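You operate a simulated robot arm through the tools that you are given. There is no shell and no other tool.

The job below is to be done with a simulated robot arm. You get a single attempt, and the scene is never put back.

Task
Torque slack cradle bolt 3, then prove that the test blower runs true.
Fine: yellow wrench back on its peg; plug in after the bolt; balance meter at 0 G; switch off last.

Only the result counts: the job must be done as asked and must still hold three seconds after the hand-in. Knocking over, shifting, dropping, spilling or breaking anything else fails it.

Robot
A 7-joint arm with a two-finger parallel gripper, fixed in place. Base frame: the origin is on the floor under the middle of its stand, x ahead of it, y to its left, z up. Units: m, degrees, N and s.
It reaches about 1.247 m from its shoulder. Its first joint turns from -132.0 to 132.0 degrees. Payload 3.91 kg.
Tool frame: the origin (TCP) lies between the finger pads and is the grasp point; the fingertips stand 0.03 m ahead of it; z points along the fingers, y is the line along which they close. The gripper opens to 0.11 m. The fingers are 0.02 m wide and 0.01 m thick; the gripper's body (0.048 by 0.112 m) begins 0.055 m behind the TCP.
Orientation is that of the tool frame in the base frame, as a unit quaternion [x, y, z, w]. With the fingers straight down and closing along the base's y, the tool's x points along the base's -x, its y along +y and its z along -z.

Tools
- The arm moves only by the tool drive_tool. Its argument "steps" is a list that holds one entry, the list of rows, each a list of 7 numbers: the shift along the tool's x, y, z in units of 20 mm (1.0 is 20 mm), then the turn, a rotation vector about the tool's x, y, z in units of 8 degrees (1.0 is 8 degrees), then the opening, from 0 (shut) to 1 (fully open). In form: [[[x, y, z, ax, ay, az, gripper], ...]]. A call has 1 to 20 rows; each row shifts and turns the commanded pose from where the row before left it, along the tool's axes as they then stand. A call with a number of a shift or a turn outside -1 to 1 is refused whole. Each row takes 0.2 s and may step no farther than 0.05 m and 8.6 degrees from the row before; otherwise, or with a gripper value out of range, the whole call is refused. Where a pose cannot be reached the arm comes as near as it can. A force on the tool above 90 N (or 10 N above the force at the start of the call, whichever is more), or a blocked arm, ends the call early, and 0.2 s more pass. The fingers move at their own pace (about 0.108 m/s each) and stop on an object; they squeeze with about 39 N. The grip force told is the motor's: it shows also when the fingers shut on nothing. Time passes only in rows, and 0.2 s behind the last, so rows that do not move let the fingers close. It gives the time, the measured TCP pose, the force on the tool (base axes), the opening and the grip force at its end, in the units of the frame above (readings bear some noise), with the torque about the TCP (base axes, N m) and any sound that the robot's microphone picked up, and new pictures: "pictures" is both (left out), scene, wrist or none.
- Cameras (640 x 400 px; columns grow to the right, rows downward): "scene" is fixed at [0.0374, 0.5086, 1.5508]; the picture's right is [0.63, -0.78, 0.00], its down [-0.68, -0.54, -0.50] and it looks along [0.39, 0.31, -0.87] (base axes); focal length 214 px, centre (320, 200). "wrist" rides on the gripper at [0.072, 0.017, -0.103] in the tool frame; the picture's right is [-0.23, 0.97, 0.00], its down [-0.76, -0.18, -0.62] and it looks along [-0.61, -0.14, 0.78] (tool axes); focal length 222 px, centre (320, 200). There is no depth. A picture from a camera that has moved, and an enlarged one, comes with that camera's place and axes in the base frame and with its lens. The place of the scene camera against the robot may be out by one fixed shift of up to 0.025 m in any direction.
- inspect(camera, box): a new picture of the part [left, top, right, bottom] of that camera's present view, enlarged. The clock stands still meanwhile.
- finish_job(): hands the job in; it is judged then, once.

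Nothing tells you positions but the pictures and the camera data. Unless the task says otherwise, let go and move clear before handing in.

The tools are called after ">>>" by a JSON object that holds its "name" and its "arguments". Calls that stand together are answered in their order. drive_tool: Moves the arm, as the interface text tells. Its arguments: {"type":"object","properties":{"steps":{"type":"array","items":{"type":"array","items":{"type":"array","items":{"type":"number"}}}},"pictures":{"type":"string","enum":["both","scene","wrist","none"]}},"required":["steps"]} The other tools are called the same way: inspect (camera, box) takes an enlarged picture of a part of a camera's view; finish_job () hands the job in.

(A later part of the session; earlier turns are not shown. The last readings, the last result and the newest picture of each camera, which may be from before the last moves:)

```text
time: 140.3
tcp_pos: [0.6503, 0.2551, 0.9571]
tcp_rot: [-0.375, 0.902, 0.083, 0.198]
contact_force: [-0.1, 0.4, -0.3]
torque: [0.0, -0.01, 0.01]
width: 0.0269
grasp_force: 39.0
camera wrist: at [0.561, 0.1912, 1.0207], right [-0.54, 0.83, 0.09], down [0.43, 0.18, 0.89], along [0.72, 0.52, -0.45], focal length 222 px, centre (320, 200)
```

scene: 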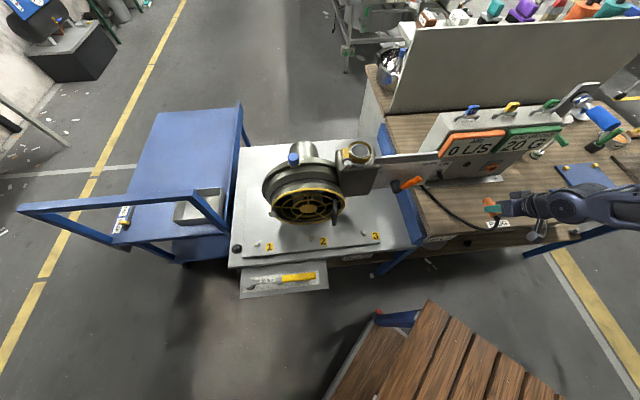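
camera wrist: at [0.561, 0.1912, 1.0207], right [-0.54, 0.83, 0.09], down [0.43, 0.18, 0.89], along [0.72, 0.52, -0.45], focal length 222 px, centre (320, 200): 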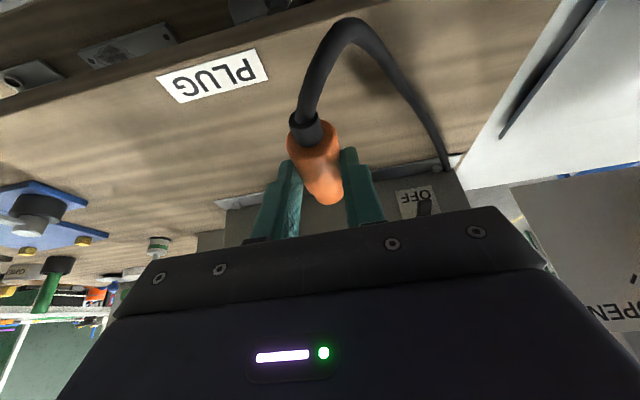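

The plug tip now faces the panel. To refine the socket position I'll shift left and up so the socket is visible past the finger, then zoom.

>>> {"name": "drive_tool", "arguments": {"steps": [[[-0.3775, 1, -0.8176, 0, 0, 0, 0], [-0.3775, 1, -0.8176, 0, 0, 0, 0], [-0.3775, 1, -0.8176, 0, 0, 0, 0], [-0.3775, 1, -0.8176, 0, 0, 0, 0], [-0.3775, 1, -0.8176, 0, 0, 0, 0], [0, 0, 0, 0, 0, 0, 0]]], "pictures": "wrist"}}

>>> {"name": "inspect", "arguments": {"camera": "wrist", "box": [150, 120, 300, 230]}}

```text
time: 141.7
tcp_pos: [0.5775, 0.3255, 1.0475]
tcp_rot: [-0.373, 0.903, 0.082, 0.198]
contact_force: [-0.2, -1.2, -0.8]
torque: [-0.01, 0.01, 0.02]
width: 0.0267
grasp_force: 38.9
camera wrist: at [0.4878, 0.2621, 1.1102], right [-0.54, 0.83, 0.1], down [0.43, 0.18, 0.89], along [0.72, 0.52, -0.46], focal length 222 px, centre (320, 200)
```

wrist: 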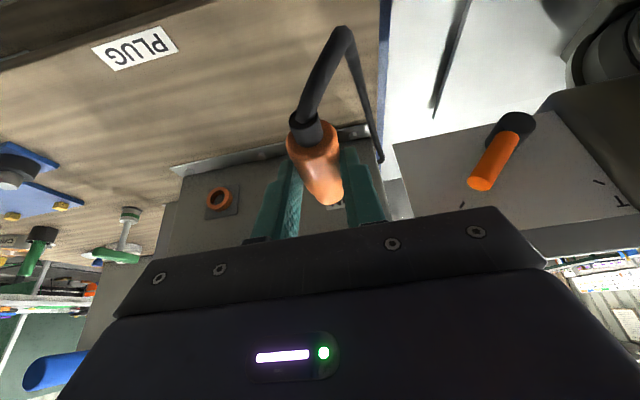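

```text
3.64 times, centred on (225, 175) of wrist
camera zoom: at [0.4878, 0.2621, 1.1102], right [-0.54, 0.83, 0.1], down [0.43, 0.18, 0.89], along [0.72, 0.52, -0.46], focal length 808 px, centre (666, 291)
```

zoom: 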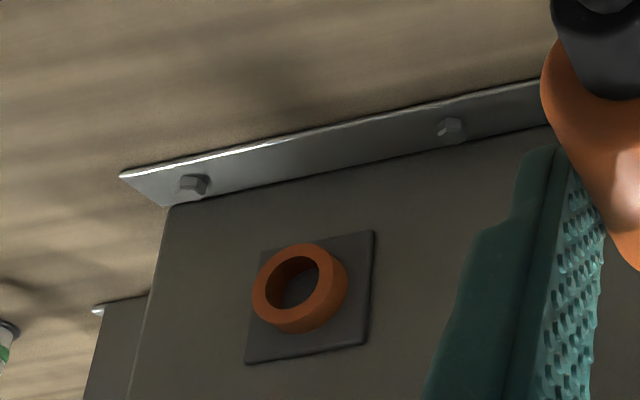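

Two independent views agree: the socket ring's front centre is at (0.8392, 0.311, 0.9276). I'll bring the plug to 4 cm in front of it on the same axis.

>>> {"name": "drive_tool", "arguments": {"steps": [[[-0.171, -0.9755, 0.615, 0, 0, 0, 0], [-0.171, -0.9755, 0.615, 0, 0, 0, 0], [-0.171, -0.9755, 0.615, 0, 0, 0, 0], [-0.171, -0.9755, 0.615, 0, 0, 0, 0], [-0.171, -0.9755, 0.615, 0, 0, 0, 0], [-0.171, -0.9755, 0.615, 0, 0, 0, 0], [-0.171, -0.9755, 0.615, 0, 0, 0, 0], [-0.171, -0.9755, 0.615, 0, 0, 0, 0], [-0.171, -0.9755, 0.615, 0, 0, 0, 0], [-0.171, -0.9755, 0.615, 0, 0, 0, 0], [0, 0, 0, 0, 0, 0, 0]]], "pictures": "both"}}

>>> {"name": "inspect", "arguments": {"camera": "scene", "box": [450, 140, 550, 215]}}

```text
time: 144.1
tcp_pos: [0.7761, 0.2459, 0.9503]
tcp_rot: [-0.374, 0.902, 0.082, 0.199]
contact_force: [0.1, -0.5, -0.8]
torque: [0.01, 0.0, -0.01]
width: 0.0268
grasp_force: 38.2
camera wrist: at [0.6859, 0.181, 1.0139], right [-0.54, 0.83, 0.09], down [0.43, 0.18, 0.89], along [0.72, 0.52, -0.46], focal length 222 px, centre (320, 200)
```

scene: 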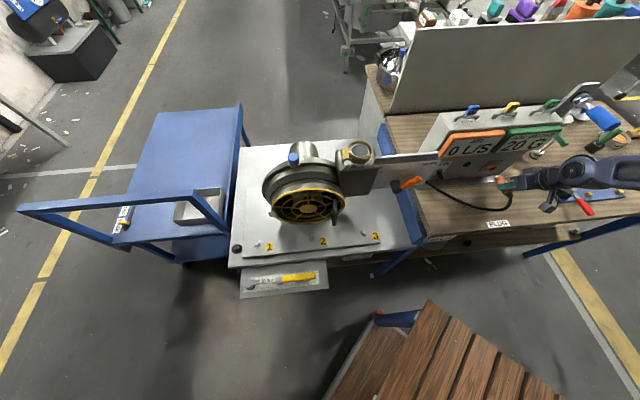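
wrist: 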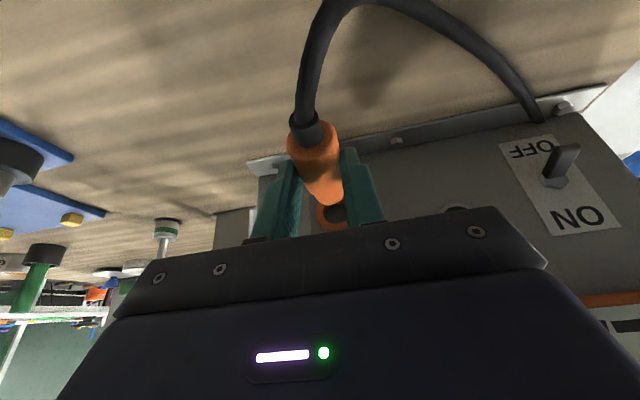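

```text
5.33 times, centred on (500, 178) of scene
camera zoom: at [0.0374, 0.5086, 1.5508], right [0.63, -0.78, 0.0], down [-0.68, -0.54, -0.5], along [0.39, 0.31, -0.87], focal length 1144 px, centre (-640, 320)
```

zoom: 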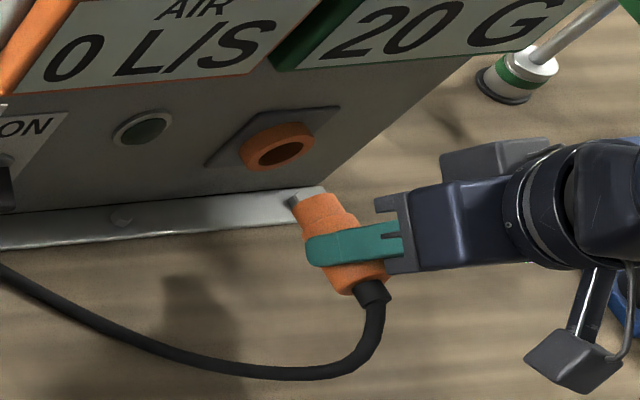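

The plug is right in front of the socket, and both cameras show it. Zooming to check the axis alignment.

>>> {"name": "inspect", "arguments": {"camera": "wrist", "box": [270, 100, 390, 240]}}

>>> {"name": "inspect", "arguments": {"camera": "scene", "box": [478, 155, 522, 190]}}

```text
2.86 times, centred on (330, 170) of wrist
camera zoom: at [0.6859, 0.181, 1.0139], right [-0.54, 0.83, 0.09], down [0.43, 0.18, 0.89], along [0.72, 0.52, -0.46], focal length 635 px, centre (291, 286)
```

zoom: 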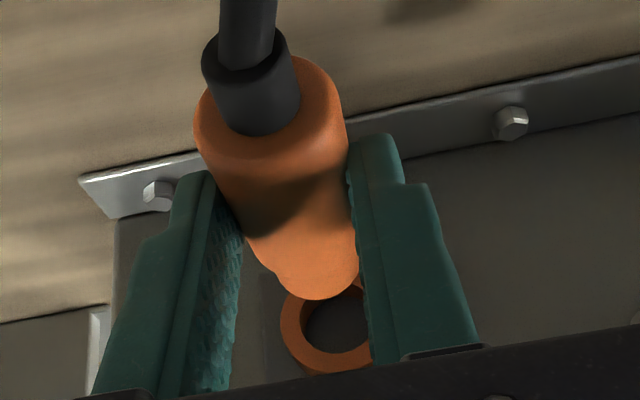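

```text
11.43 times, centred on (500, 172) of scene
camera zoom: at [0.0374, 0.5086, 1.5508], right [0.63, -0.78, 0.0], down [-0.68, -0.54, -0.5], along [0.39, 0.31, -0.87], focal length 2451 px, centre (-1737, 514)
```

zoom: 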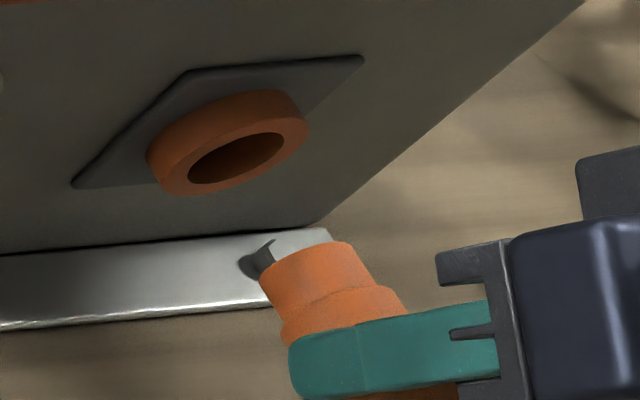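

Predicted and observed positions match: the tip is 3 mm high and 1 mm right of the socket axis. I'll correct that and advance to just short of the ring.

>>> {"name": "drive_tool", "arguments": {"steps": [[[0.063, 0.065, 0.136, 0, 0, 0, 0], [-0.68, 0, 0.315, 0, 0, 0, 0], [-0.68, 0, 0.315, 0, 0, 0, 0], [0, 0, 0, 0, 0, 0, 0]]], "pictures": "none"}}

>>> {"name": "inspect", "arguments": {"camera": "wrist", "box": [270, 100, 390, 240]}}

>>> {"name": "inspect", "arguments": {"camera": "scene", "box": [478, 155, 522, 190]}}

```text
time: 145.1
tcp_pos: [0.7949, 0.2689, 0.9473]
tcp_rot: [-0.373, 0.903, 0.083, 0.198]
contact_force: [0.4, 0.0, -0.9]
torque: [-0.05, -0.01, -0.02]
width: 0.0266
grasp_force: 38.7
```

```text
2.86 times, centred on (330, 170) of wrist
camera zoom: at [0.7062, 0.2044, 1.0111], right [-0.54, 0.83, 0.1], down [0.43, 0.18, 0.89], along [0.72, 0.52, -0.46], focal length 635 px, centre (291, 286)
```

zoom: 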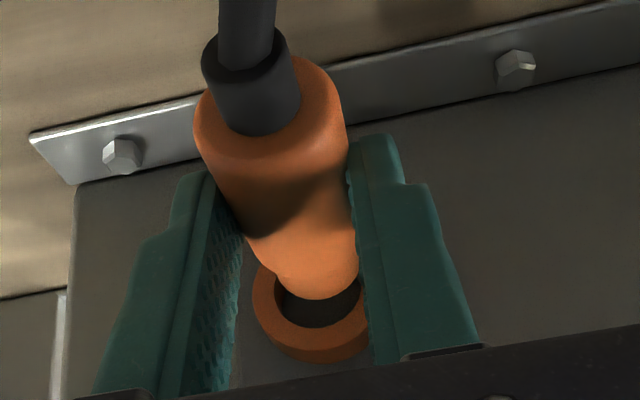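

```text
11.43 times, centred on (500, 172) of scene
camera zoom: at [0.0374, 0.5086, 1.5508], right [0.63, -0.78, 0.0], down [-0.68, -0.54, -0.5], along [0.39, 0.31, -0.87], focal length 2451 px, centre (-1737, 514)
```

zoom: 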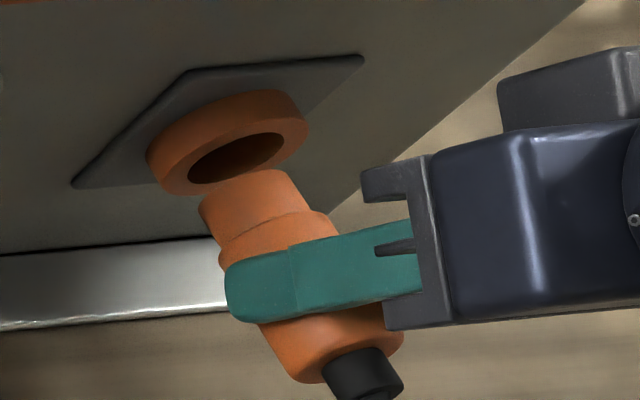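

The tip is just short of the ring, about 1.4 mm left of centre. I'll correct and push in with small steps.

>>> {"name": "drive_tool", "arguments": {"steps": [[[-0.2, -0.065, 0.093, 0, 0, 0, 0], [-0.227, 0, 0.105, 0, 0, 0, 0], [0, 0, 0, 0, 0, 0, 0]]], "pictures": "none"}}

>>> {"name": "inspect", "arguments": {"camera": "scene", "box": [478, 155, 522, 190]}}

```text
time: 145.9
tcp_pos: [0.8034, 0.2754, 0.9467]
tcp_rot: [-0.375, 0.902, 0.082, 0.198]
contact_force: [0.9, -0.6, -1.2]
torque: [-0.02, 0.03, 0.01]
width: 0.0268
grasp_force: 38.9
```

```text
11.43 times, centred on (500, 172) of scene
camera zoom: at [0.0374, 0.5086, 1.5508], right [0.63, -0.78, 0.0], down [-0.68, -0.54, -0.5], along [0.39, 0.31, -0.87], focal length 2451 px, centre (-1737, 514)
```

zoom: 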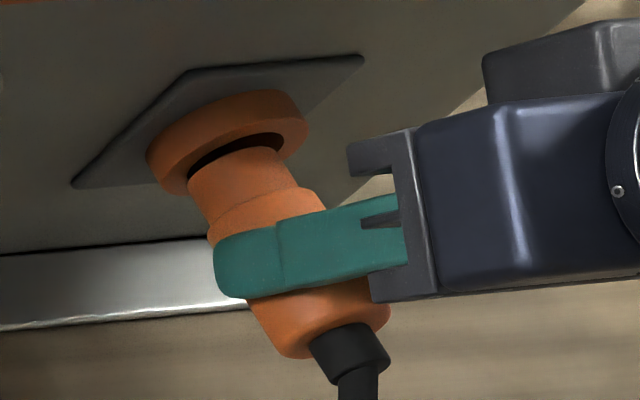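

The tip is entering the ring with no contact force. I keep pushing in.

>>> {"name": "drive_tool", "arguments": {"steps": [[[-0.227, 0, 0.105, 0, 0, 0, 0], [-0.227, 0, 0.105, 0, 0, 0, 0], [0, 0, 0, 0, 0, 0, 0]]], "pictures": "none"}}

>>> {"name": "drive_tool", "arguments": {"steps": [[[-0.182, 0, 0.084, 0, 0, 0, 0], [-0.182, 0, 0.084, 0, 0, 0, 0], [0, 0, 0, 0, 0, 0, 0]]], "pictures": "none"}}

>>> {"name": "inspect", "arguments": {"camera": "scene", "box": [468, 150, 522, 190]}}

```text
time: 146.7
tcp_pos: [0.812, 0.2822, 0.9487]
tcp_rot: [-0.373, 0.902, 0.082, 0.199]
contact_force: [3.9, -1.4, 7.2]
torque: [0.19, -0.35, -0.19]
width: 0.0265
grasp_force: 38.9
```

```text
time: 147.5
tcp_pos: [0.8167, 0.2871, 0.9483]
tcp_rot: [-0.373, 0.902, 0.082, 0.199]
contact_force: [-0.3, -10.9, 27.0]
torque: [0.16, -0.5, -0.2]
width: 0.0266
grasp_force: 38.8
```

```text
10.00 times, centred on (495, 170) of scene
camera zoom: at [0.0374, 0.5086, 1.5508], right [0.63, -0.78, 0.0], down [-0.68, -0.54, -0.5], along [0.39, 0.31, -0.87], focal length 2145 px, centre (-1430, 500)
```

zoom: 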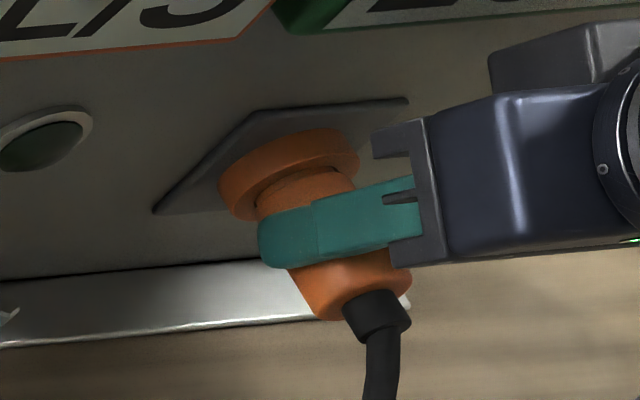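

The plug is in about 20 mm with its shoulder at the ring; it's slightly low, pressing on the hole. I'll ease up 1.5 mm and push a little further to seat it.

>>> {"name": "drive_tool", "arguments": {"steps": [[[-0.03, 0, -0.068, 0, 0, 0, 0], [0, 0, 0, 0, 0, 0, 0]]], "pictures": "none"}}

>>> {"name": "drive_tool", "arguments": {"steps": [[[-0.136, 0, 0.063, 0, 0, 0, 0], [-0.09, 0, 0.042, 0, 0, 0, 0], [0, 0, 0, 0, 0, 0, 0]]], "pictures": "none"}}

>>> {"name": "inspect", "arguments": {"camera": "scene", "box": [468, 150, 522, 190]}}

```text
time: 148.1
tcp_pos: [0.8162, 0.2875, 0.9482]
tcp_rot: [-0.373, 0.903, 0.081, 0.197]
contact_force: [4.4, -4.6, 7.6]
torque: [0.09, -0.35, -0.23]
width: 0.0265
grasp_force: 38.6
```

```text
time: 148.9
tcp_pos: [0.8186, 0.2875, 0.9479]
tcp_rot: [-0.373, 0.903, 0.082, 0.198]
contact_force: [-23.5, -31.1, 4.2]
torque: [-0.81, 0.61, -0.14]
width: 0.0269
grasp_force: 38.6
```

```text
10.00 times, centred on (495, 170) of scene
camera zoom: at [0.0374, 0.5086, 1.5508], right [0.63, -0.78, 0.0], down [-0.68, -0.54, -0.5], along [0.39, 0.31, -0.87], focal length 2145 px, centre (-1430, 500)
```

zoom: 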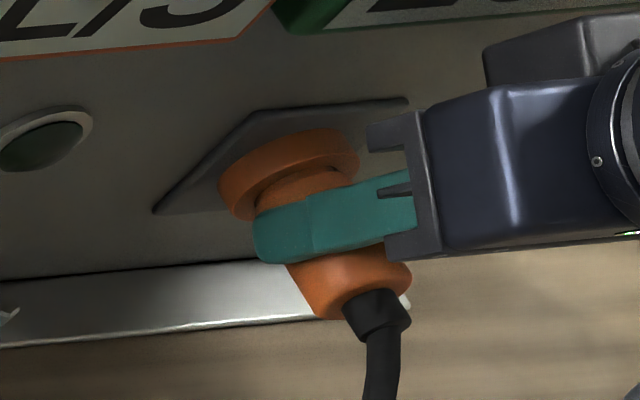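

There's 39 N of axial resistance, so the plug is fully home. I'll open the fingers here and check that it stays.

>>> {"name": "drive_tool", "arguments": {"steps": [[[0.03, 0, -0.014, 0, 0, 0, 0], [0, 0, 0, 0, 0, 0, 0.3], [0, 0, 0, 0, 0, 0, 0.5], [0, 0, 0, 0, 0, 0, 0.5]]], "pictures": "wrist"}}

>>> {"name": "inspect", "arguments": {"camera": "scene", "box": [428, 110, 568, 200]}}

```text
time: 149.9
tcp_pos: [0.817, 0.2916, 0.9492]
tcp_rot: [-0.374, 0.902, 0.082, 0.198]
contact_force: [-0.1, -0.3, -0.1]
torque: [0.01, -0.04, 0.0]
width: 0.0549
grasp_force: 0.0
camera wrist: at [0.7297, 0.2259, 1.0123], right [-0.54, 0.83, 0.1], down [0.43, 0.18, 0.89], along [0.72, 0.52, -0.45], focal length 222 px, centre (320, 200)
```

wrist: 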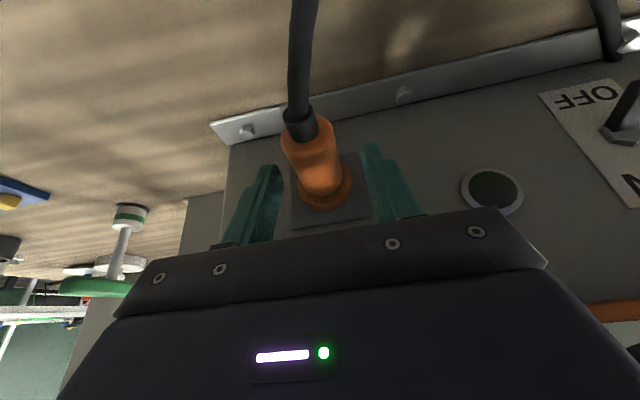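

```text
4.44 times, centred on (498, 155) of scene
camera zoom: at [0.0374, 0.5086, 1.5508], right [0.63, -0.78, 0.0], down [-0.68, -0.54, -0.5], along [0.39, 0.31, -0.87], focal length 953 px, centre (-471, 400)
```

zoom: 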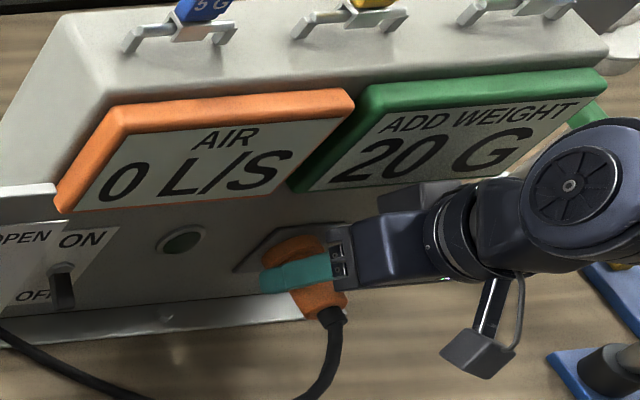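

The plug stays seated. I'll retract along the fingers' direction and then study the toggle switch.

>>> {"name": "drive_tool", "arguments": {"steps": [[[0, 0, -0.5, 0, 0, 0, 0.5], [0, 0, -1, 0, 0, 0, 0.5], [0, 0, -1, 0, 0, 0, 0.5], [0.5, 0, -1, 0, 0, 0, 0.5], [0.5, 0, -1, 0, 0, 0, 0.5], [0.5, 0, -1, 0, 0, 0, 0.5], [0, 0, 0, 0, 0, 0, 0]]], "pictures": "both"}}

>>> {"name": "inspect", "arguments": {"camera": "wrist", "box": [430, 60, 590, 200]}}

>>> {"name": "inspect", "arguments": {"camera": "wrist", "box": [240, 80, 400, 220]}}

```text
time: 151.5
tcp_pos: [0.7669, 0.2385, 1.0365]
tcp_rot: [-0.375, 0.902, 0.082, 0.198]
contact_force: [0.1, -0.5, -0.2]
torque: [0.01, 0.0, 0.03]
width: 0.0001
grasp_force: 29.4
camera wrist: at [0.6781, 0.1733, 1.1003], right [-0.54, 0.83, 0.09], down [0.43, 0.18, 0.89], along [0.72, 0.52, -0.46], focal length 222 px, centre (320, 200)
```

scene: 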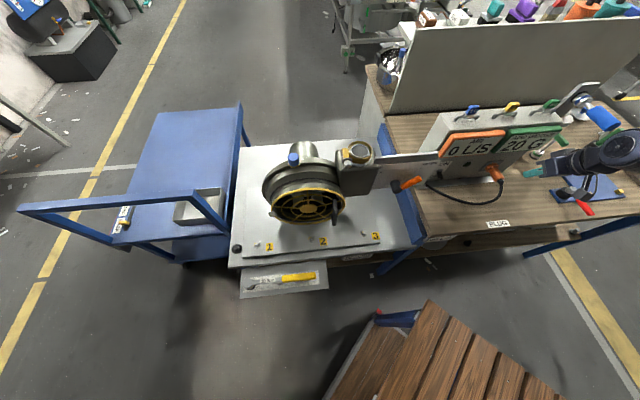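
wrist: 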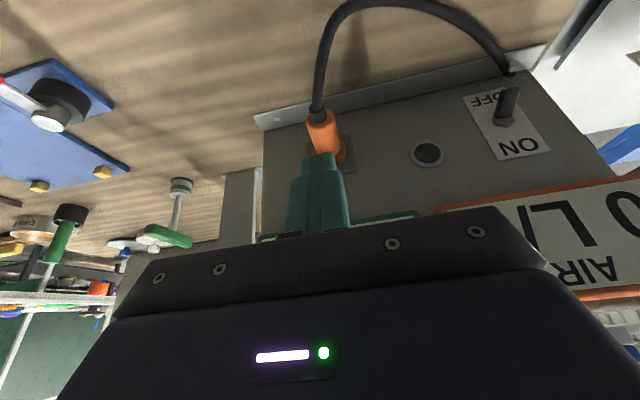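

```text
2.86 times, centred on (510, 130) of wrist
camera zoom: at [0.6781, 0.1733, 1.1003], right [-0.54, 0.83, 0.09], down [0.43, 0.18, 0.89], along [0.72, 0.52, -0.46], focal length 635 px, centre (-223, 400)
```

zoom: 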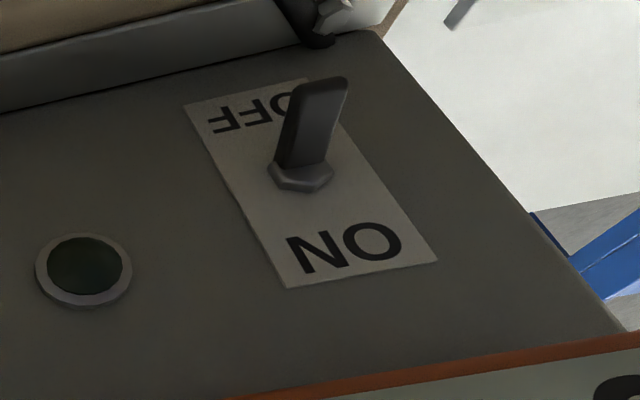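

```text
2.86 times, centred on (320, 150) of wrist
camera zoom: at [0.6781, 0.1733, 1.1003], right [-0.54, 0.83, 0.09], down [0.43, 0.18, 0.89], along [0.72, 0.52, -0.46], focal length 635 px, centre (320, 343)
```

zoom: 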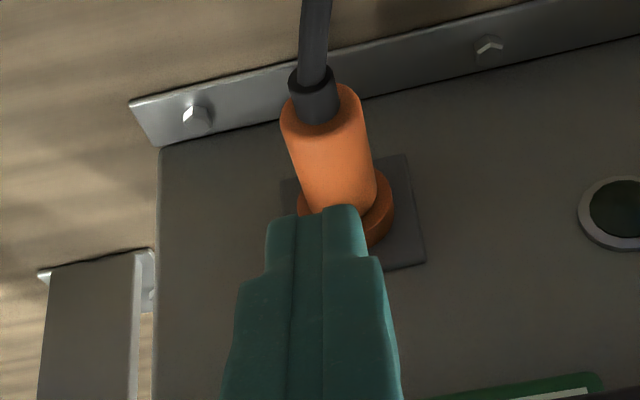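

The toggle's base is at (0.7065, 0.457, 0.931), with its tip about 3 cm out and sloping down. I'll pinch it from the front with the gripper leaning back 35° and lift it to ON, starting with a pre-position.

>>> {"name": "drive_tool", "arguments": {"steps": [[[0, 0, 0, 0, -0.625, 0, 0.4], [0, 0, 0, 0, -0.625, 0, 0.4], [-0.18, 0.9875, 0.1265, 0, 0, 0, 0.4], [-0.18, 0.9875, 0.1265, 0, 0, 0, 0.4], [-0.18, 0.9875, 0.1265, 0, 0, 0, 0.4], [-0.18, 0.9875, 0.1265, 0, 0, 0, 0.4], [-0.18, 0.9875, 0.1265, 0, 0, 0, 0.4], [-0.18, 0.9875, 0.1265, 0, 0, 0, 0.4], [-0.18, 0.9875, 0.1265, 0, 0, 0, 0.4], [-0.18, 0.9875, 0.1265, 0, 0, 0, 0.4], [-0.18, 0.9875, 0.1265, 0, 0, 0, 0.4], [-0.18, 0.9875, 0.1265, 0, 0, 0, 0.4], [0.521, 0, 0.744, 0, 0, 0, 0.4], [0.521, 0, 0.744, 0, 0, 0, 0.4], [0.521, 0, 0.744, 0, 0, 0, 0.4], [0, 0, 0, 0, 0, 0, 0.4]]], "pictures": "both"}}

>>> {"name": "inspect", "arguments": {"camera": "wrist", "box": [230, 80, 430, 240]}}

>>> {"name": "inspect", "arguments": {"camera": "scene", "box": [400, 130, 500, 205]}}

```text
time: 154.9
tcp_pos: [0.658, 0.4091, 0.9809]
tcp_rot: [-0.366, 0.881, 0.115, 0.276]
contact_force: [0.4, 0.0, -0.6]
torque: [-0.01, -0.02, 0.0]
width: 0.044
grasp_force: 0.0
camera wrist: at [0.5621, 0.3382, 1.0254], right [-0.56, 0.82, 0.13], down [0.32, 0.07, 0.95], along [0.77, 0.57, -0.3], focal length 222 px, centre (320, 200)
```

scene: 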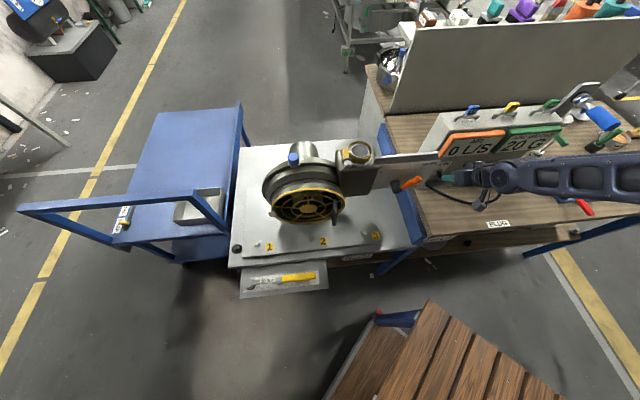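
wrist: 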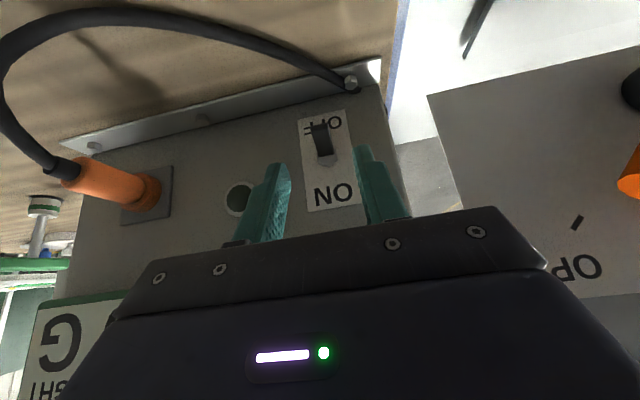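

```text
2.50 times, centred on (330, 160) of wrist
camera zoom: at [0.5621, 0.3382, 1.0254], right [-0.56, 0.82, 0.13], down [0.32, 0.07, 0.95], along [0.77, 0.57, -0.3], focal length 555 px, centre (295, 300)
```

zoom: 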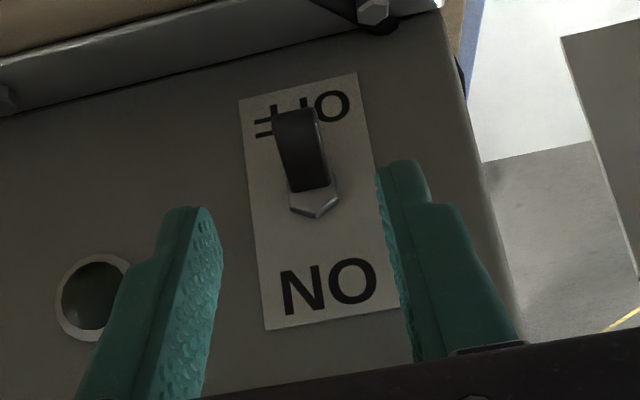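

```text
5.33 times, centred on (450, 168) of scene
camera zoom: at [0.0374, 0.5086, 1.5508], right [0.63, -0.78, 0.0], down [-0.68, -0.54, -0.5], along [0.39, 0.31, -0.87], focal length 1144 px, centre (-373, 373)
```

zoom: 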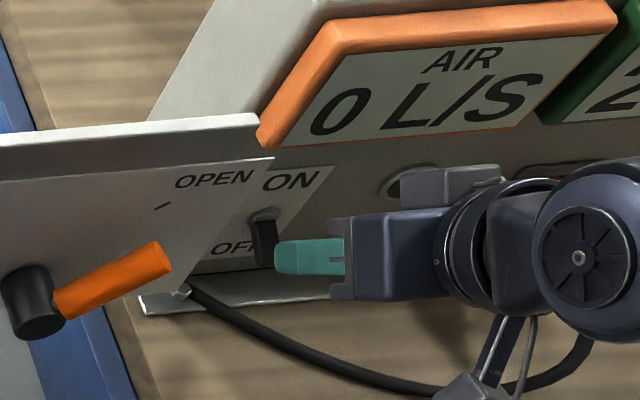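

The lever is centred between the open fingers. I'll advance 6 cm along the fingers and close on it.

>>> {"name": "drive_tool", "arguments": {"steps": [[[0, 0.09, 1, 0, 0, 0, 0.4], [0, 0, 1, 0, 0, 0, 0.4], [0, 0, 0.8, 0, 0, 0, 0.4], [0, 0, 0, 0, 0, 0, 0.4]]], "pictures": "none"}}

>>> {"name": "inspect", "arguments": {"camera": "wrist", "box": [230, 80, 430, 240]}}

>>> {"name": "inspect", "arguments": {"camera": "scene", "box": [415, 145, 475, 190]}}

```text
time: 155.9
tcp_pos: [0.6808, 0.4321, 0.9361]
tcp_rot: [-0.365, 0.882, 0.114, 0.276]
contact_force: [-0.1, 0.5, 1.1]
torque: [-0.02, 0.01, 0.0]
width: 0.0439
grasp_force: 0.0
```

```text
2.50 times, centred on (330, 160) of wrist
camera zoom: at [0.5847, 0.3616, 0.9798], right [-0.56, 0.82, 0.13], down [0.32, 0.07, 0.95], along [0.77, 0.57, -0.3], focal length 555 px, centre (295, 300)
```

zoom: 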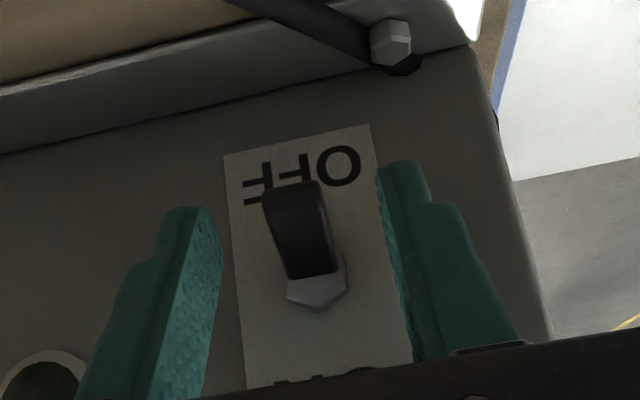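

```text
8.89 times, centred on (445, 168) of scene
camera zoom: at [0.0374, 0.5086, 1.5508], right [0.63, -0.78, 0.0], down [-0.68, -0.54, -0.5], along [0.39, 0.31, -0.87], focal length 1906 px, centre (-791, 489)
```

zoom: 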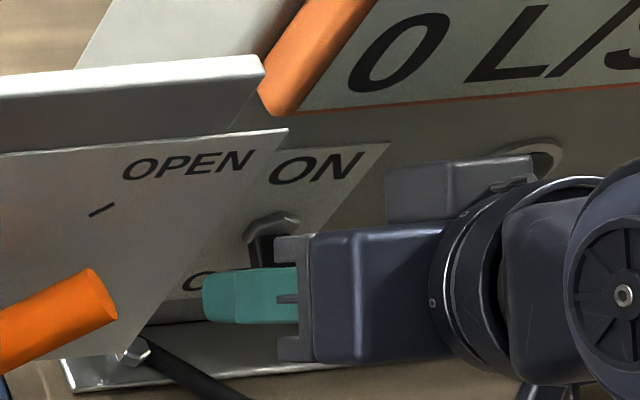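

The lever is between the fingertips. Closing now.

>>> {"name": "drive_tool", "arguments": {"steps": [[[0, 0, 0, 0, 0, 0, 0.2], [0, 0, 0, 0, 0, 0, 0], [0, 0, 0, 0, 0, 0, 0]]], "pictures": "none"}}

>>> {"name": "inspect", "arguments": {"camera": "wrist", "box": [230, 80, 430, 240]}}

```text
time: 156.7
tcp_pos: [0.6787, 0.434, 0.9363]
tcp_rot: [-0.367, 0.881, 0.115, 0.275]
contact_force: [0.1, 2.1, -1.1]
torque: [0.0, 0.06, 0.03]
width: 0.0157
grasp_force: 45.3
```

```text
2.50 times, centred on (330, 160) of wrist
camera zoom: at [0.5846, 0.3616, 0.9799], right [-0.56, 0.82, 0.13], down [0.32, 0.07, 0.95], along [0.77, 0.57, -0.3], focal length 555 px, centre (295, 300)
```

zoom: 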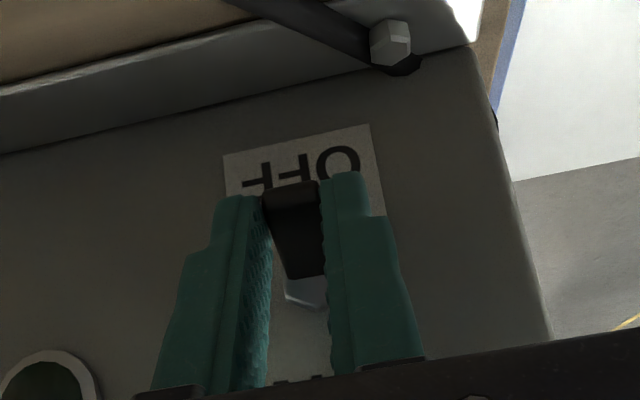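

The toggle is pinched. I'll lift it along its arc toward ON.

>>> {"name": "drive_tool", "arguments": {"steps": [[[-0.138, 0, -0.33, 0, 0, 0, 0], [-0.138, 0, -0.33, 0, 0, 0, 0], [-0.2, 0, -0.287, 0, 0, 0, 0], [-0.26, 0, -0.244, 0, 0, 0, 0], [0, 0, 0, 0, 0, 0, 0]]], "pictures": "none"}}

>>> {"name": "inspect", "arguments": {"camera": "wrist", "box": [230, 80, 430, 240]}}

>>> {"name": "inspect", "arguments": {"camera": "scene", "box": [428, 110, 568, 200]}}

```text
time: 157.9
tcp_pos: [0.6783, 0.4323, 0.9641]
tcp_rot: [-0.365, 0.882, 0.114, 0.276]
contact_force: [0.8, 0.1, 0.1]
torque: [0.0, -0.01, 0.01]
width: 0.0
grasp_force: 38.4
```

```text
2.50 times, centred on (330, 160) of wrist
camera zoom: at [0.5825, 0.3607, 1.0067], right [-0.56, 0.82, 0.13], down [0.32, 0.06, 0.95], along [0.77, 0.57, -0.29], focal length 555 px, centre (295, 300)
```

zoom: 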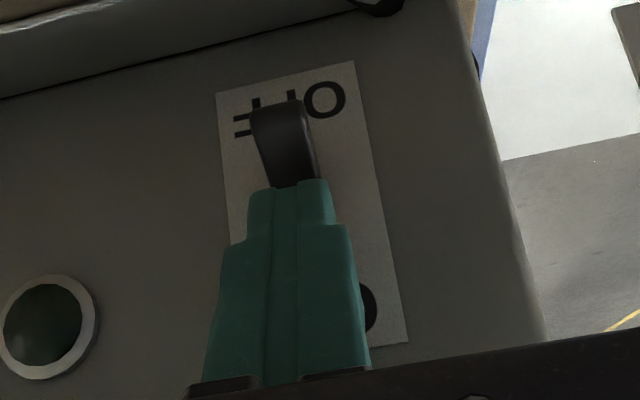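

```text
4.44 times, centred on (498, 155) of scene
camera zoom: at [0.0374, 0.5086, 1.5508], right [0.63, -0.78, 0.0], down [-0.68, -0.54, -0.5], along [0.39, 0.31, -0.87], focal length 953 px, centre (-471, 400)
```

zoom: 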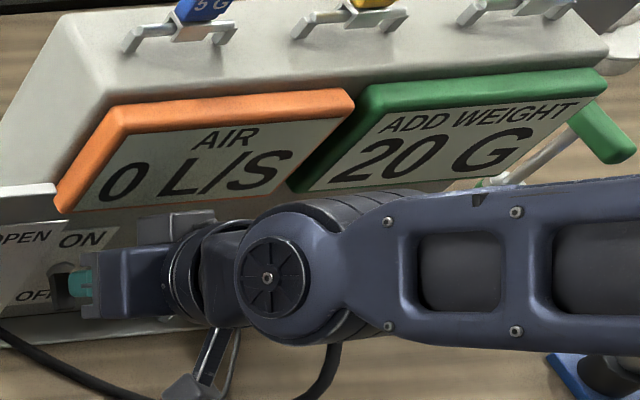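

The pinch slipped off and the switch is still OFF. Instead I'll push it up from underneath: retract, pitch the tool to 50°, drop the closed fingertips below the lever, slide under, then lift.

>>> {"name": "drive_tool", "arguments": {"steps": [[[0, 0, -1, 0, 0, 0, 0], [0, 0, -1, 0, 0, 0, 0], [0, 0, -1, 0, 0, 0, 0], [0, 0, 0, 0, -0.9375, 0, 0], [0, 0, 0, 0, -0.9375, 0, 0], [0.8177, 0, 0.49, 0, 0, 0, 0], [0.8177, 0, 0.49, 0, 0, 0, 0], [0.8177, 0, 0.49, 0, 0, 0, 0], [0.8177, 0, 0.49, 0, 0, 0, 0], [0.8177, 0, 0.49, 0, 0, 0, 0], [0.8177, 0, 0.49, 0, 0, 0, 0], [0, 0, 0, 0, 0, 0, 0]]], "pictures": "both"}}

>>> {"name": "inspect", "arguments": {"camera": "wrist", "box": [230, 60, 430, 240]}}

>>> {"name": "inspect", "arguments": {"camera": "scene", "box": [410, 140, 500, 210]}}

```text
time: 160.5
tcp_pos: [0.6414, 0.395, 0.8989]
tcp_rot: [-0.348, 0.838, 0.161, 0.389]
contact_force: [0.1, -0.9, -0.9]
torque: [0.0, 0.0, 0.0]
width: 0.0001
grasp_force: 38.5
camera wrist: at [0.5399, 0.3176, 0.9098], right [-0.59, 0.79, 0.17], down [0.14, -0.11, 0.98], along [0.8, 0.6, -0.04], focal length 222 px, centre (320, 200)
```

scene: 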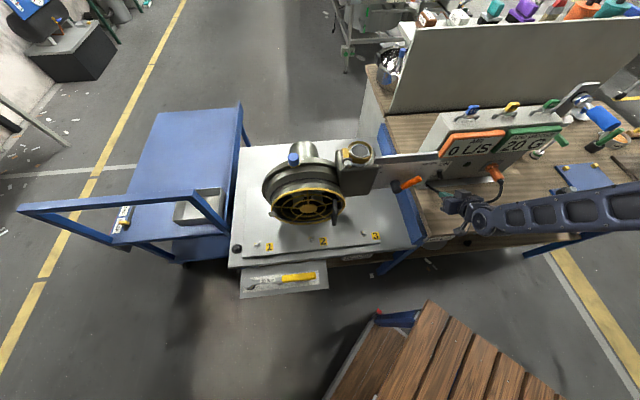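
wrist: 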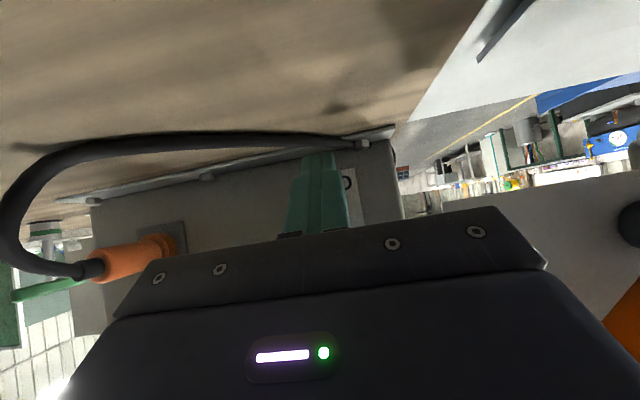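

```text
2.22 times, centred on (330, 150) of wrist
camera zoom: at [0.5399, 0.3176, 0.9098], right [-0.59, 0.79, 0.17], down [0.14, -0.11, 0.98], along [0.8, 0.6, -0.04], focal length 494 px, centre (298, 311)
```

zoom: 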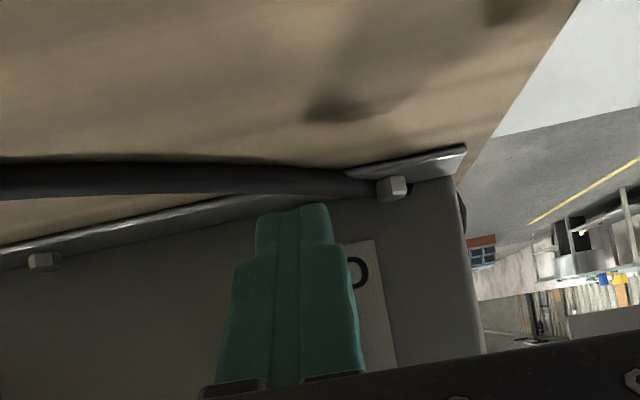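

```text
5.71 times, centred on (455, 175) of scene
camera zoom: at [0.0374, 0.5086, 1.5508], right [0.63, -0.78, 0.0], down [-0.68, -0.54, -0.5], along [0.39, 0.31, -0.87], focal length 1226 px, centre (-451, 343)
```

zoom: 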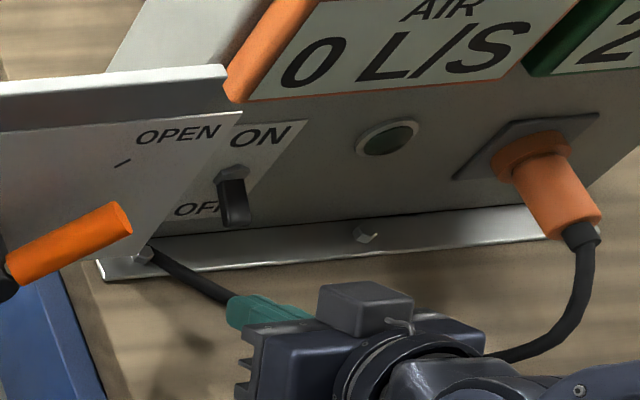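

Lateral alignment is within about 1 mm. I'll slide forward under the lever.

>>> {"name": "drive_tool", "arguments": {"steps": [[[-0.536, 0.05, 0.638, 0, 0, 0, 0], [-0.536, 0, 0.638, 0, 0, 0, 0], [-0.4, 0, 0.476, 0, 0, 0, 0], [0, 0, 0, 0, 0, 0, 0]]], "pictures": "none"}}

>>> {"name": "inspect", "arguments": {"camera": "scene", "box": [415, 145, 475, 190]}}

```text
time: 161.5
tcp_pos: [0.6724, 0.4275, 0.8976]
tcp_rot: [-0.348, 0.838, 0.161, 0.389]
contact_force: [0.3, 0.4, -0.7]
torque: [-0.02, -0.01, -0.02]
width: 0.0
grasp_force: 37.9
```

```text
8.89 times, centred on (445, 168) of scene
camera zoom: at [0.0374, 0.5086, 1.5508], right [0.63, -0.78, 0.0], down [-0.68, -0.54, -0.5], along [0.39, 0.31, -0.87], focal length 1906 px, centre (-791, 489)
```

zoom: 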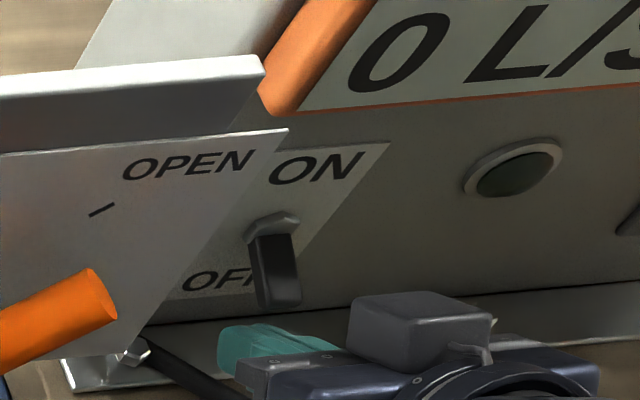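

The fingertips are right below the lever tip. Lifting now.

>>> {"name": "drive_tool", "arguments": {"steps": [[[-0.306, 0, -0.257, 0, 0, 0, 0], [-0.306, 0, -0.257, 0, 0, 0, 0], [-0.306, 0, -0.257, 0, 0, 0, 0], [-0.306, 0, -0.257, 0, 0, 0, 0], [-0.306, 0, -0.257, 0, 0, 0, 0], [0, 0, 0, 0, 0, 0, 0]]], "pictures": "none"}}

>>> {"name": "inspect", "arguments": {"camera": "scene", "box": [415, 145, 475, 190]}}

>>> {"name": "inspect", "arguments": {"camera": "wrist", "box": [230, 60, 430, 240]}}

```text
time: 162.9
tcp_pos: [0.6718, 0.4284, 0.938]
tcp_rot: [-0.348, 0.838, 0.161, 0.388]
contact_force: [-0.5, -1.5, -7.0]
torque: [-0.06, 0.14, 0.01]
width: 0.0001
grasp_force: 37.1
```

```text
8.89 times, centred on (445, 168) of scene
camera zoom: at [0.0374, 0.5086, 1.5508], right [0.63, -0.78, 0.0], down [-0.68, -0.54, -0.5], along [0.39, 0.31, -0.87], focal length 1906 px, centre (-791, 489)
```

zoom: 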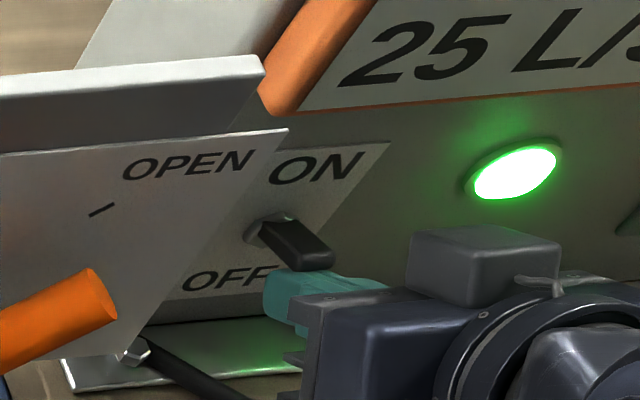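

```text
2.22 times, centred on (330, 150) of wrist
camera zoom: at [0.5713, 0.3513, 0.9503], right [-0.59, 0.79, 0.17], down [0.14, -0.11, 0.98], along [0.8, 0.6, -0.04], focal length 494 px, centre (298, 311)
```

zoom: 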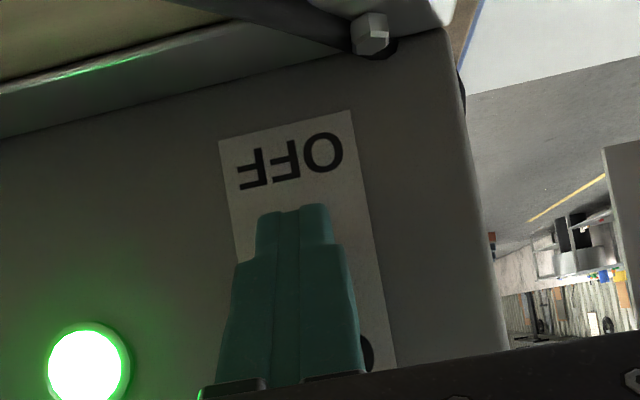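

The green lamp lit and AIR shows 25 L/S, so the blower is powered. I'll lift a bit more to make sure the toggle is fully ON, then read the balance meter.

>>> {"name": "drive_tool", "arguments": {"steps": [[[-0.306, 0, -0.257, 0, 0, 0, 0], [-0.306, 0, -0.257, 0, 0, 0, 0], [0, 0, 0, 0, 0, 0, 0]]], "pictures": "none"}}

>>> {"name": "inspect", "arguments": {"camera": "scene", "box": [408, 110, 568, 200]}}

>>> {"name": "inspect", "arguments": {"camera": "scene", "box": [250, 135, 410, 235]}}

```text
time: 163.6
tcp_pos: [0.6678, 0.4232, 0.9451]
tcp_rot: [-0.349, 0.842, 0.158, 0.38]
contact_force: [-5.2, -6.7, -5.3]
torque: [-0.1, 0.23, 0.08]
width: 0.0
grasp_force: 37.5
stopped in row 3: the force on the tool passed its limit at 93 N (the readings are from after the stop); the commanded pose is now the measured one
```

```text
4.00 times, centred on (488, 155) of scene
camera zoom: at [0.0374, 0.5086, 1.5508], right [0.63, -0.78, 0.0], down [-0.68, -0.54, -0.5], along [0.39, 0.31, -0.87], focal length 858 px, centre (-352, 380)
```

zoom: 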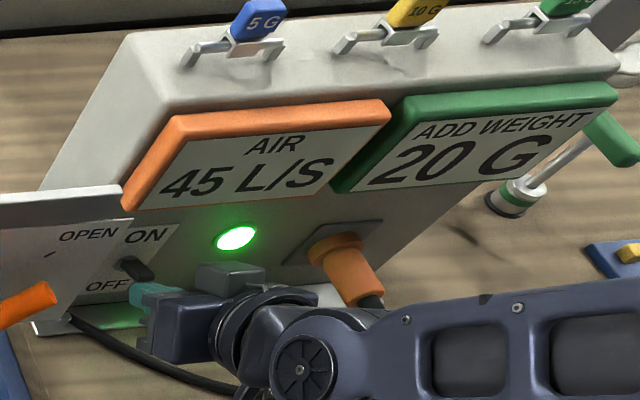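

```text
4.00 times, centred on (330, 185) of scene
camera zoom: at [0.0374, 0.5086, 1.5508], right [0.63, -0.78, 0.0], down [-0.68, -0.54, -0.5], along [0.39, 0.31, -0.87], focal length 858 px, centre (280, 260)
```

zoom: 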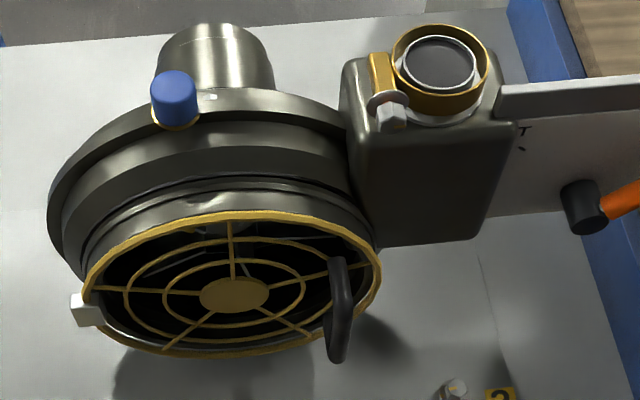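

The lever is at its upper stop (force limit reached), AIR shows 45 L/S and the meter still says 20 G. I'll back the finger down and away, then watch whether the meter changes while it runs.

>>> {"name": "drive_tool", "arguments": {"steps": [[[0.383, 0, 0.3215, 0, 0, 0, 0], [0.383, 0, 0.3215, 0, 0, 0, 0], [0.643, 0, -0.766, 0, 0, 0, 0], [0.643, 0, -0.766, 0, 0, 0, 0], [0.643, 0, -0.766, 0, 0, 0, 0], [0, 0, 0, 0, 0, 0, 0], [0, 0, 0, 0, 0, 0, 0]]], "pictures": "scene"}}

>>> {"name": "inspect", "arguments": {"camera": "scene", "box": [408, 110, 568, 200]}}

>>> {"name": "inspect", "arguments": {"camera": "scene", "box": [250, 170, 350, 235]}}

```text
time: 165.2
tcp_pos: [0.6243, 0.3807, 0.9273]
tcp_rot: [-0.348, 0.842, 0.158, 0.38]
contact_force: [0.8, 0.1, -0.3]
torque: [0.0, -0.01, -0.02]
width: 0.0
grasp_force: 37.1
```

scene: 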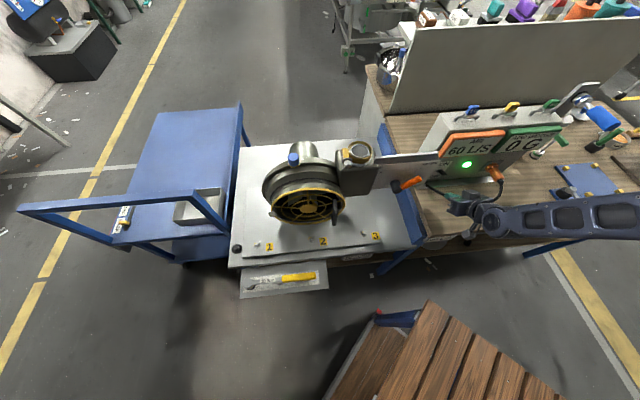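

```text
4.00 times, centred on (488, 155) of scene
camera zoom: at [0.0374, 0.5086, 1.5508], right [0.63, -0.78, 0.0], down [-0.68, -0.54, -0.5], along [0.39, 0.31, -0.87], focal length 858 px, centre (-352, 380)
```

zoom: 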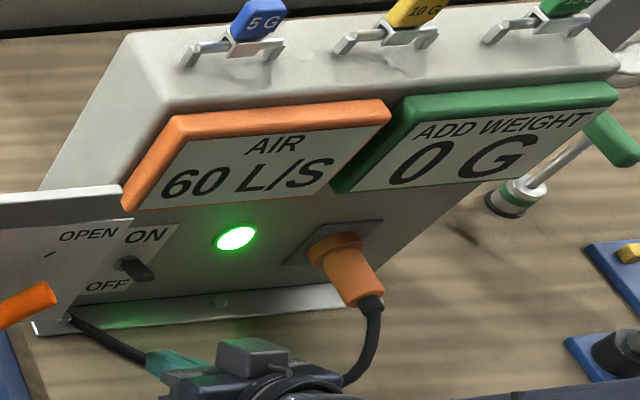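

```text
6.15 times, centred on (300, 202) of scene
camera zoom: at [0.0374, 0.5086, 1.5508], right [0.63, -0.78, 0.0], down [-0.68, -0.54, -0.5], along [0.39, 0.31, -0.87], focal length 1320 px, centre (443, 185)
```

zoom: 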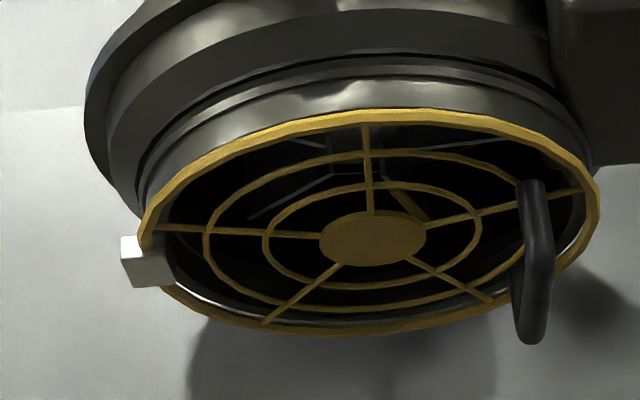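

The meter now reads 0 G at 60 L/S: the slack bolt was the whole imbalance, so no weights are needed. I'll wait a moment to confirm it holds.

>>> {"name": "drive_tool", "arguments": {"steps": [[[0, 0, 0, 0, 0, 0, 0], [0, 0, 0, 0, 0, 0, 0], [0, 0, 0, 0, 0, 0, 0], [0, 0, 0, 0, 0, 0, 0], [0, 0, 0, 0, 0, 0, 0], [0, 0, 0, 0, 0, 0, 0], [0, 0, 0, 0, 0, 0, 0], [0, 0, 0, 0, 0, 0, 0], [0, 0, 0, 0, 0, 0, 0], [0, 0, 0, 0, 0, 0, 0], [0, 0, 0, 0, 0, 0, 0], [0, 0, 0, 0, 0, 0, 0], [0, 0, 0, 0, 0, 0, 0], [0, 0, 0, 0, 0, 0, 0], [0, 0, 0, 0, 0, 0, 0]]], "pictures": "wrist"}}

>>> {"name": "inspect", "arguments": {"camera": "scene", "box": [408, 110, 568, 200]}}

>>> {"name": "inspect", "arguments": {"camera": "scene", "box": [415, 145, 475, 190]}}

>>> {"name": "inspect", "arguments": {"camera": "scene", "box": [225, 225, 395, 310]}}

```text
time: 168.4
tcp_pos: [0.6256, 0.3809, 0.9281]
tcp_rot: [-0.349, 0.842, 0.158, 0.38]
contact_force: [-0.6, -0.4, -0.3]
torque: [0.01, 0.02, 0.0]
width: 0.0
grasp_force: 37.7
camera wrist: at [0.5241, 0.3034, 0.9415], right [-0.58, 0.79, 0.17], down [0.15, -0.1, 0.98], along [0.8, 0.6, -0.06], focal length 222 px, centre (320, 200)
```

wrist: 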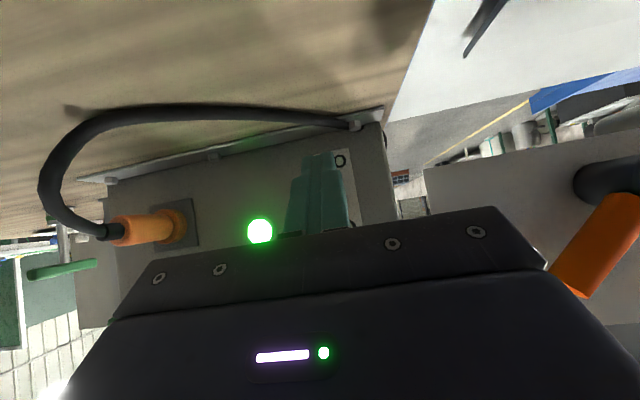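

```text
4.00 times, centred on (488, 155) of scene
camera zoom: at [0.0374, 0.5086, 1.5508], right [0.63, -0.78, 0.0], down [-0.68, -0.54, -0.5], along [0.39, 0.31, -0.87], focal length 858 px, centre (-352, 380)
```

zoom: 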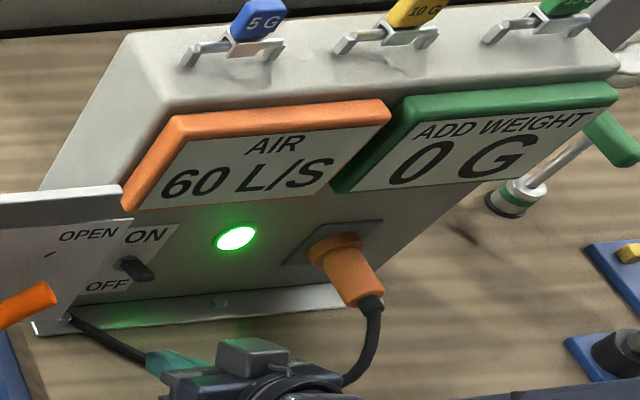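

```text
8.89 times, centred on (445, 168) of scene
camera zoom: at [0.0374, 0.5086, 1.5508], right [0.63, -0.78, 0.0], down [-0.68, -0.54, -0.5], along [0.39, 0.31, -0.87], focal length 1906 px, centre (-791, 489)
```

zoom: 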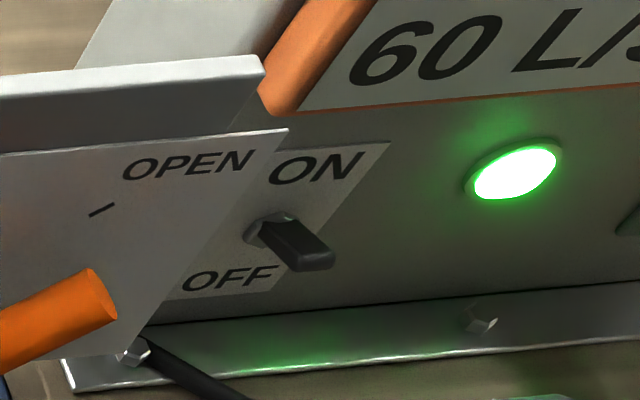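

```text
3.76 times, centred on (310, 268) of scene
camera zoom: at [0.0374, 0.5086, 1.5508], right [0.63, -0.78, 0.0], down [-0.68, -0.54, -0.5], along [0.39, 0.31, -0.87], focal length 807 px, centre (358, -54)
```

zoom: 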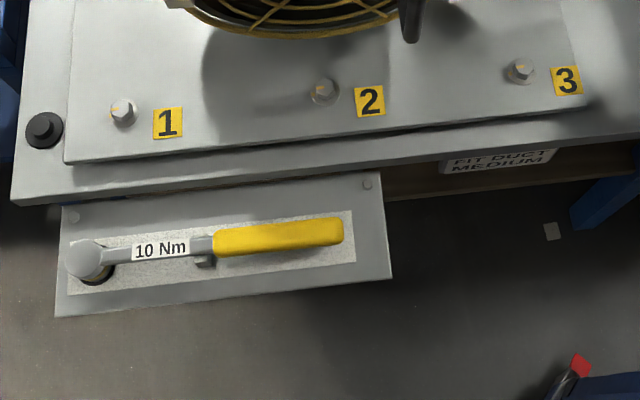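

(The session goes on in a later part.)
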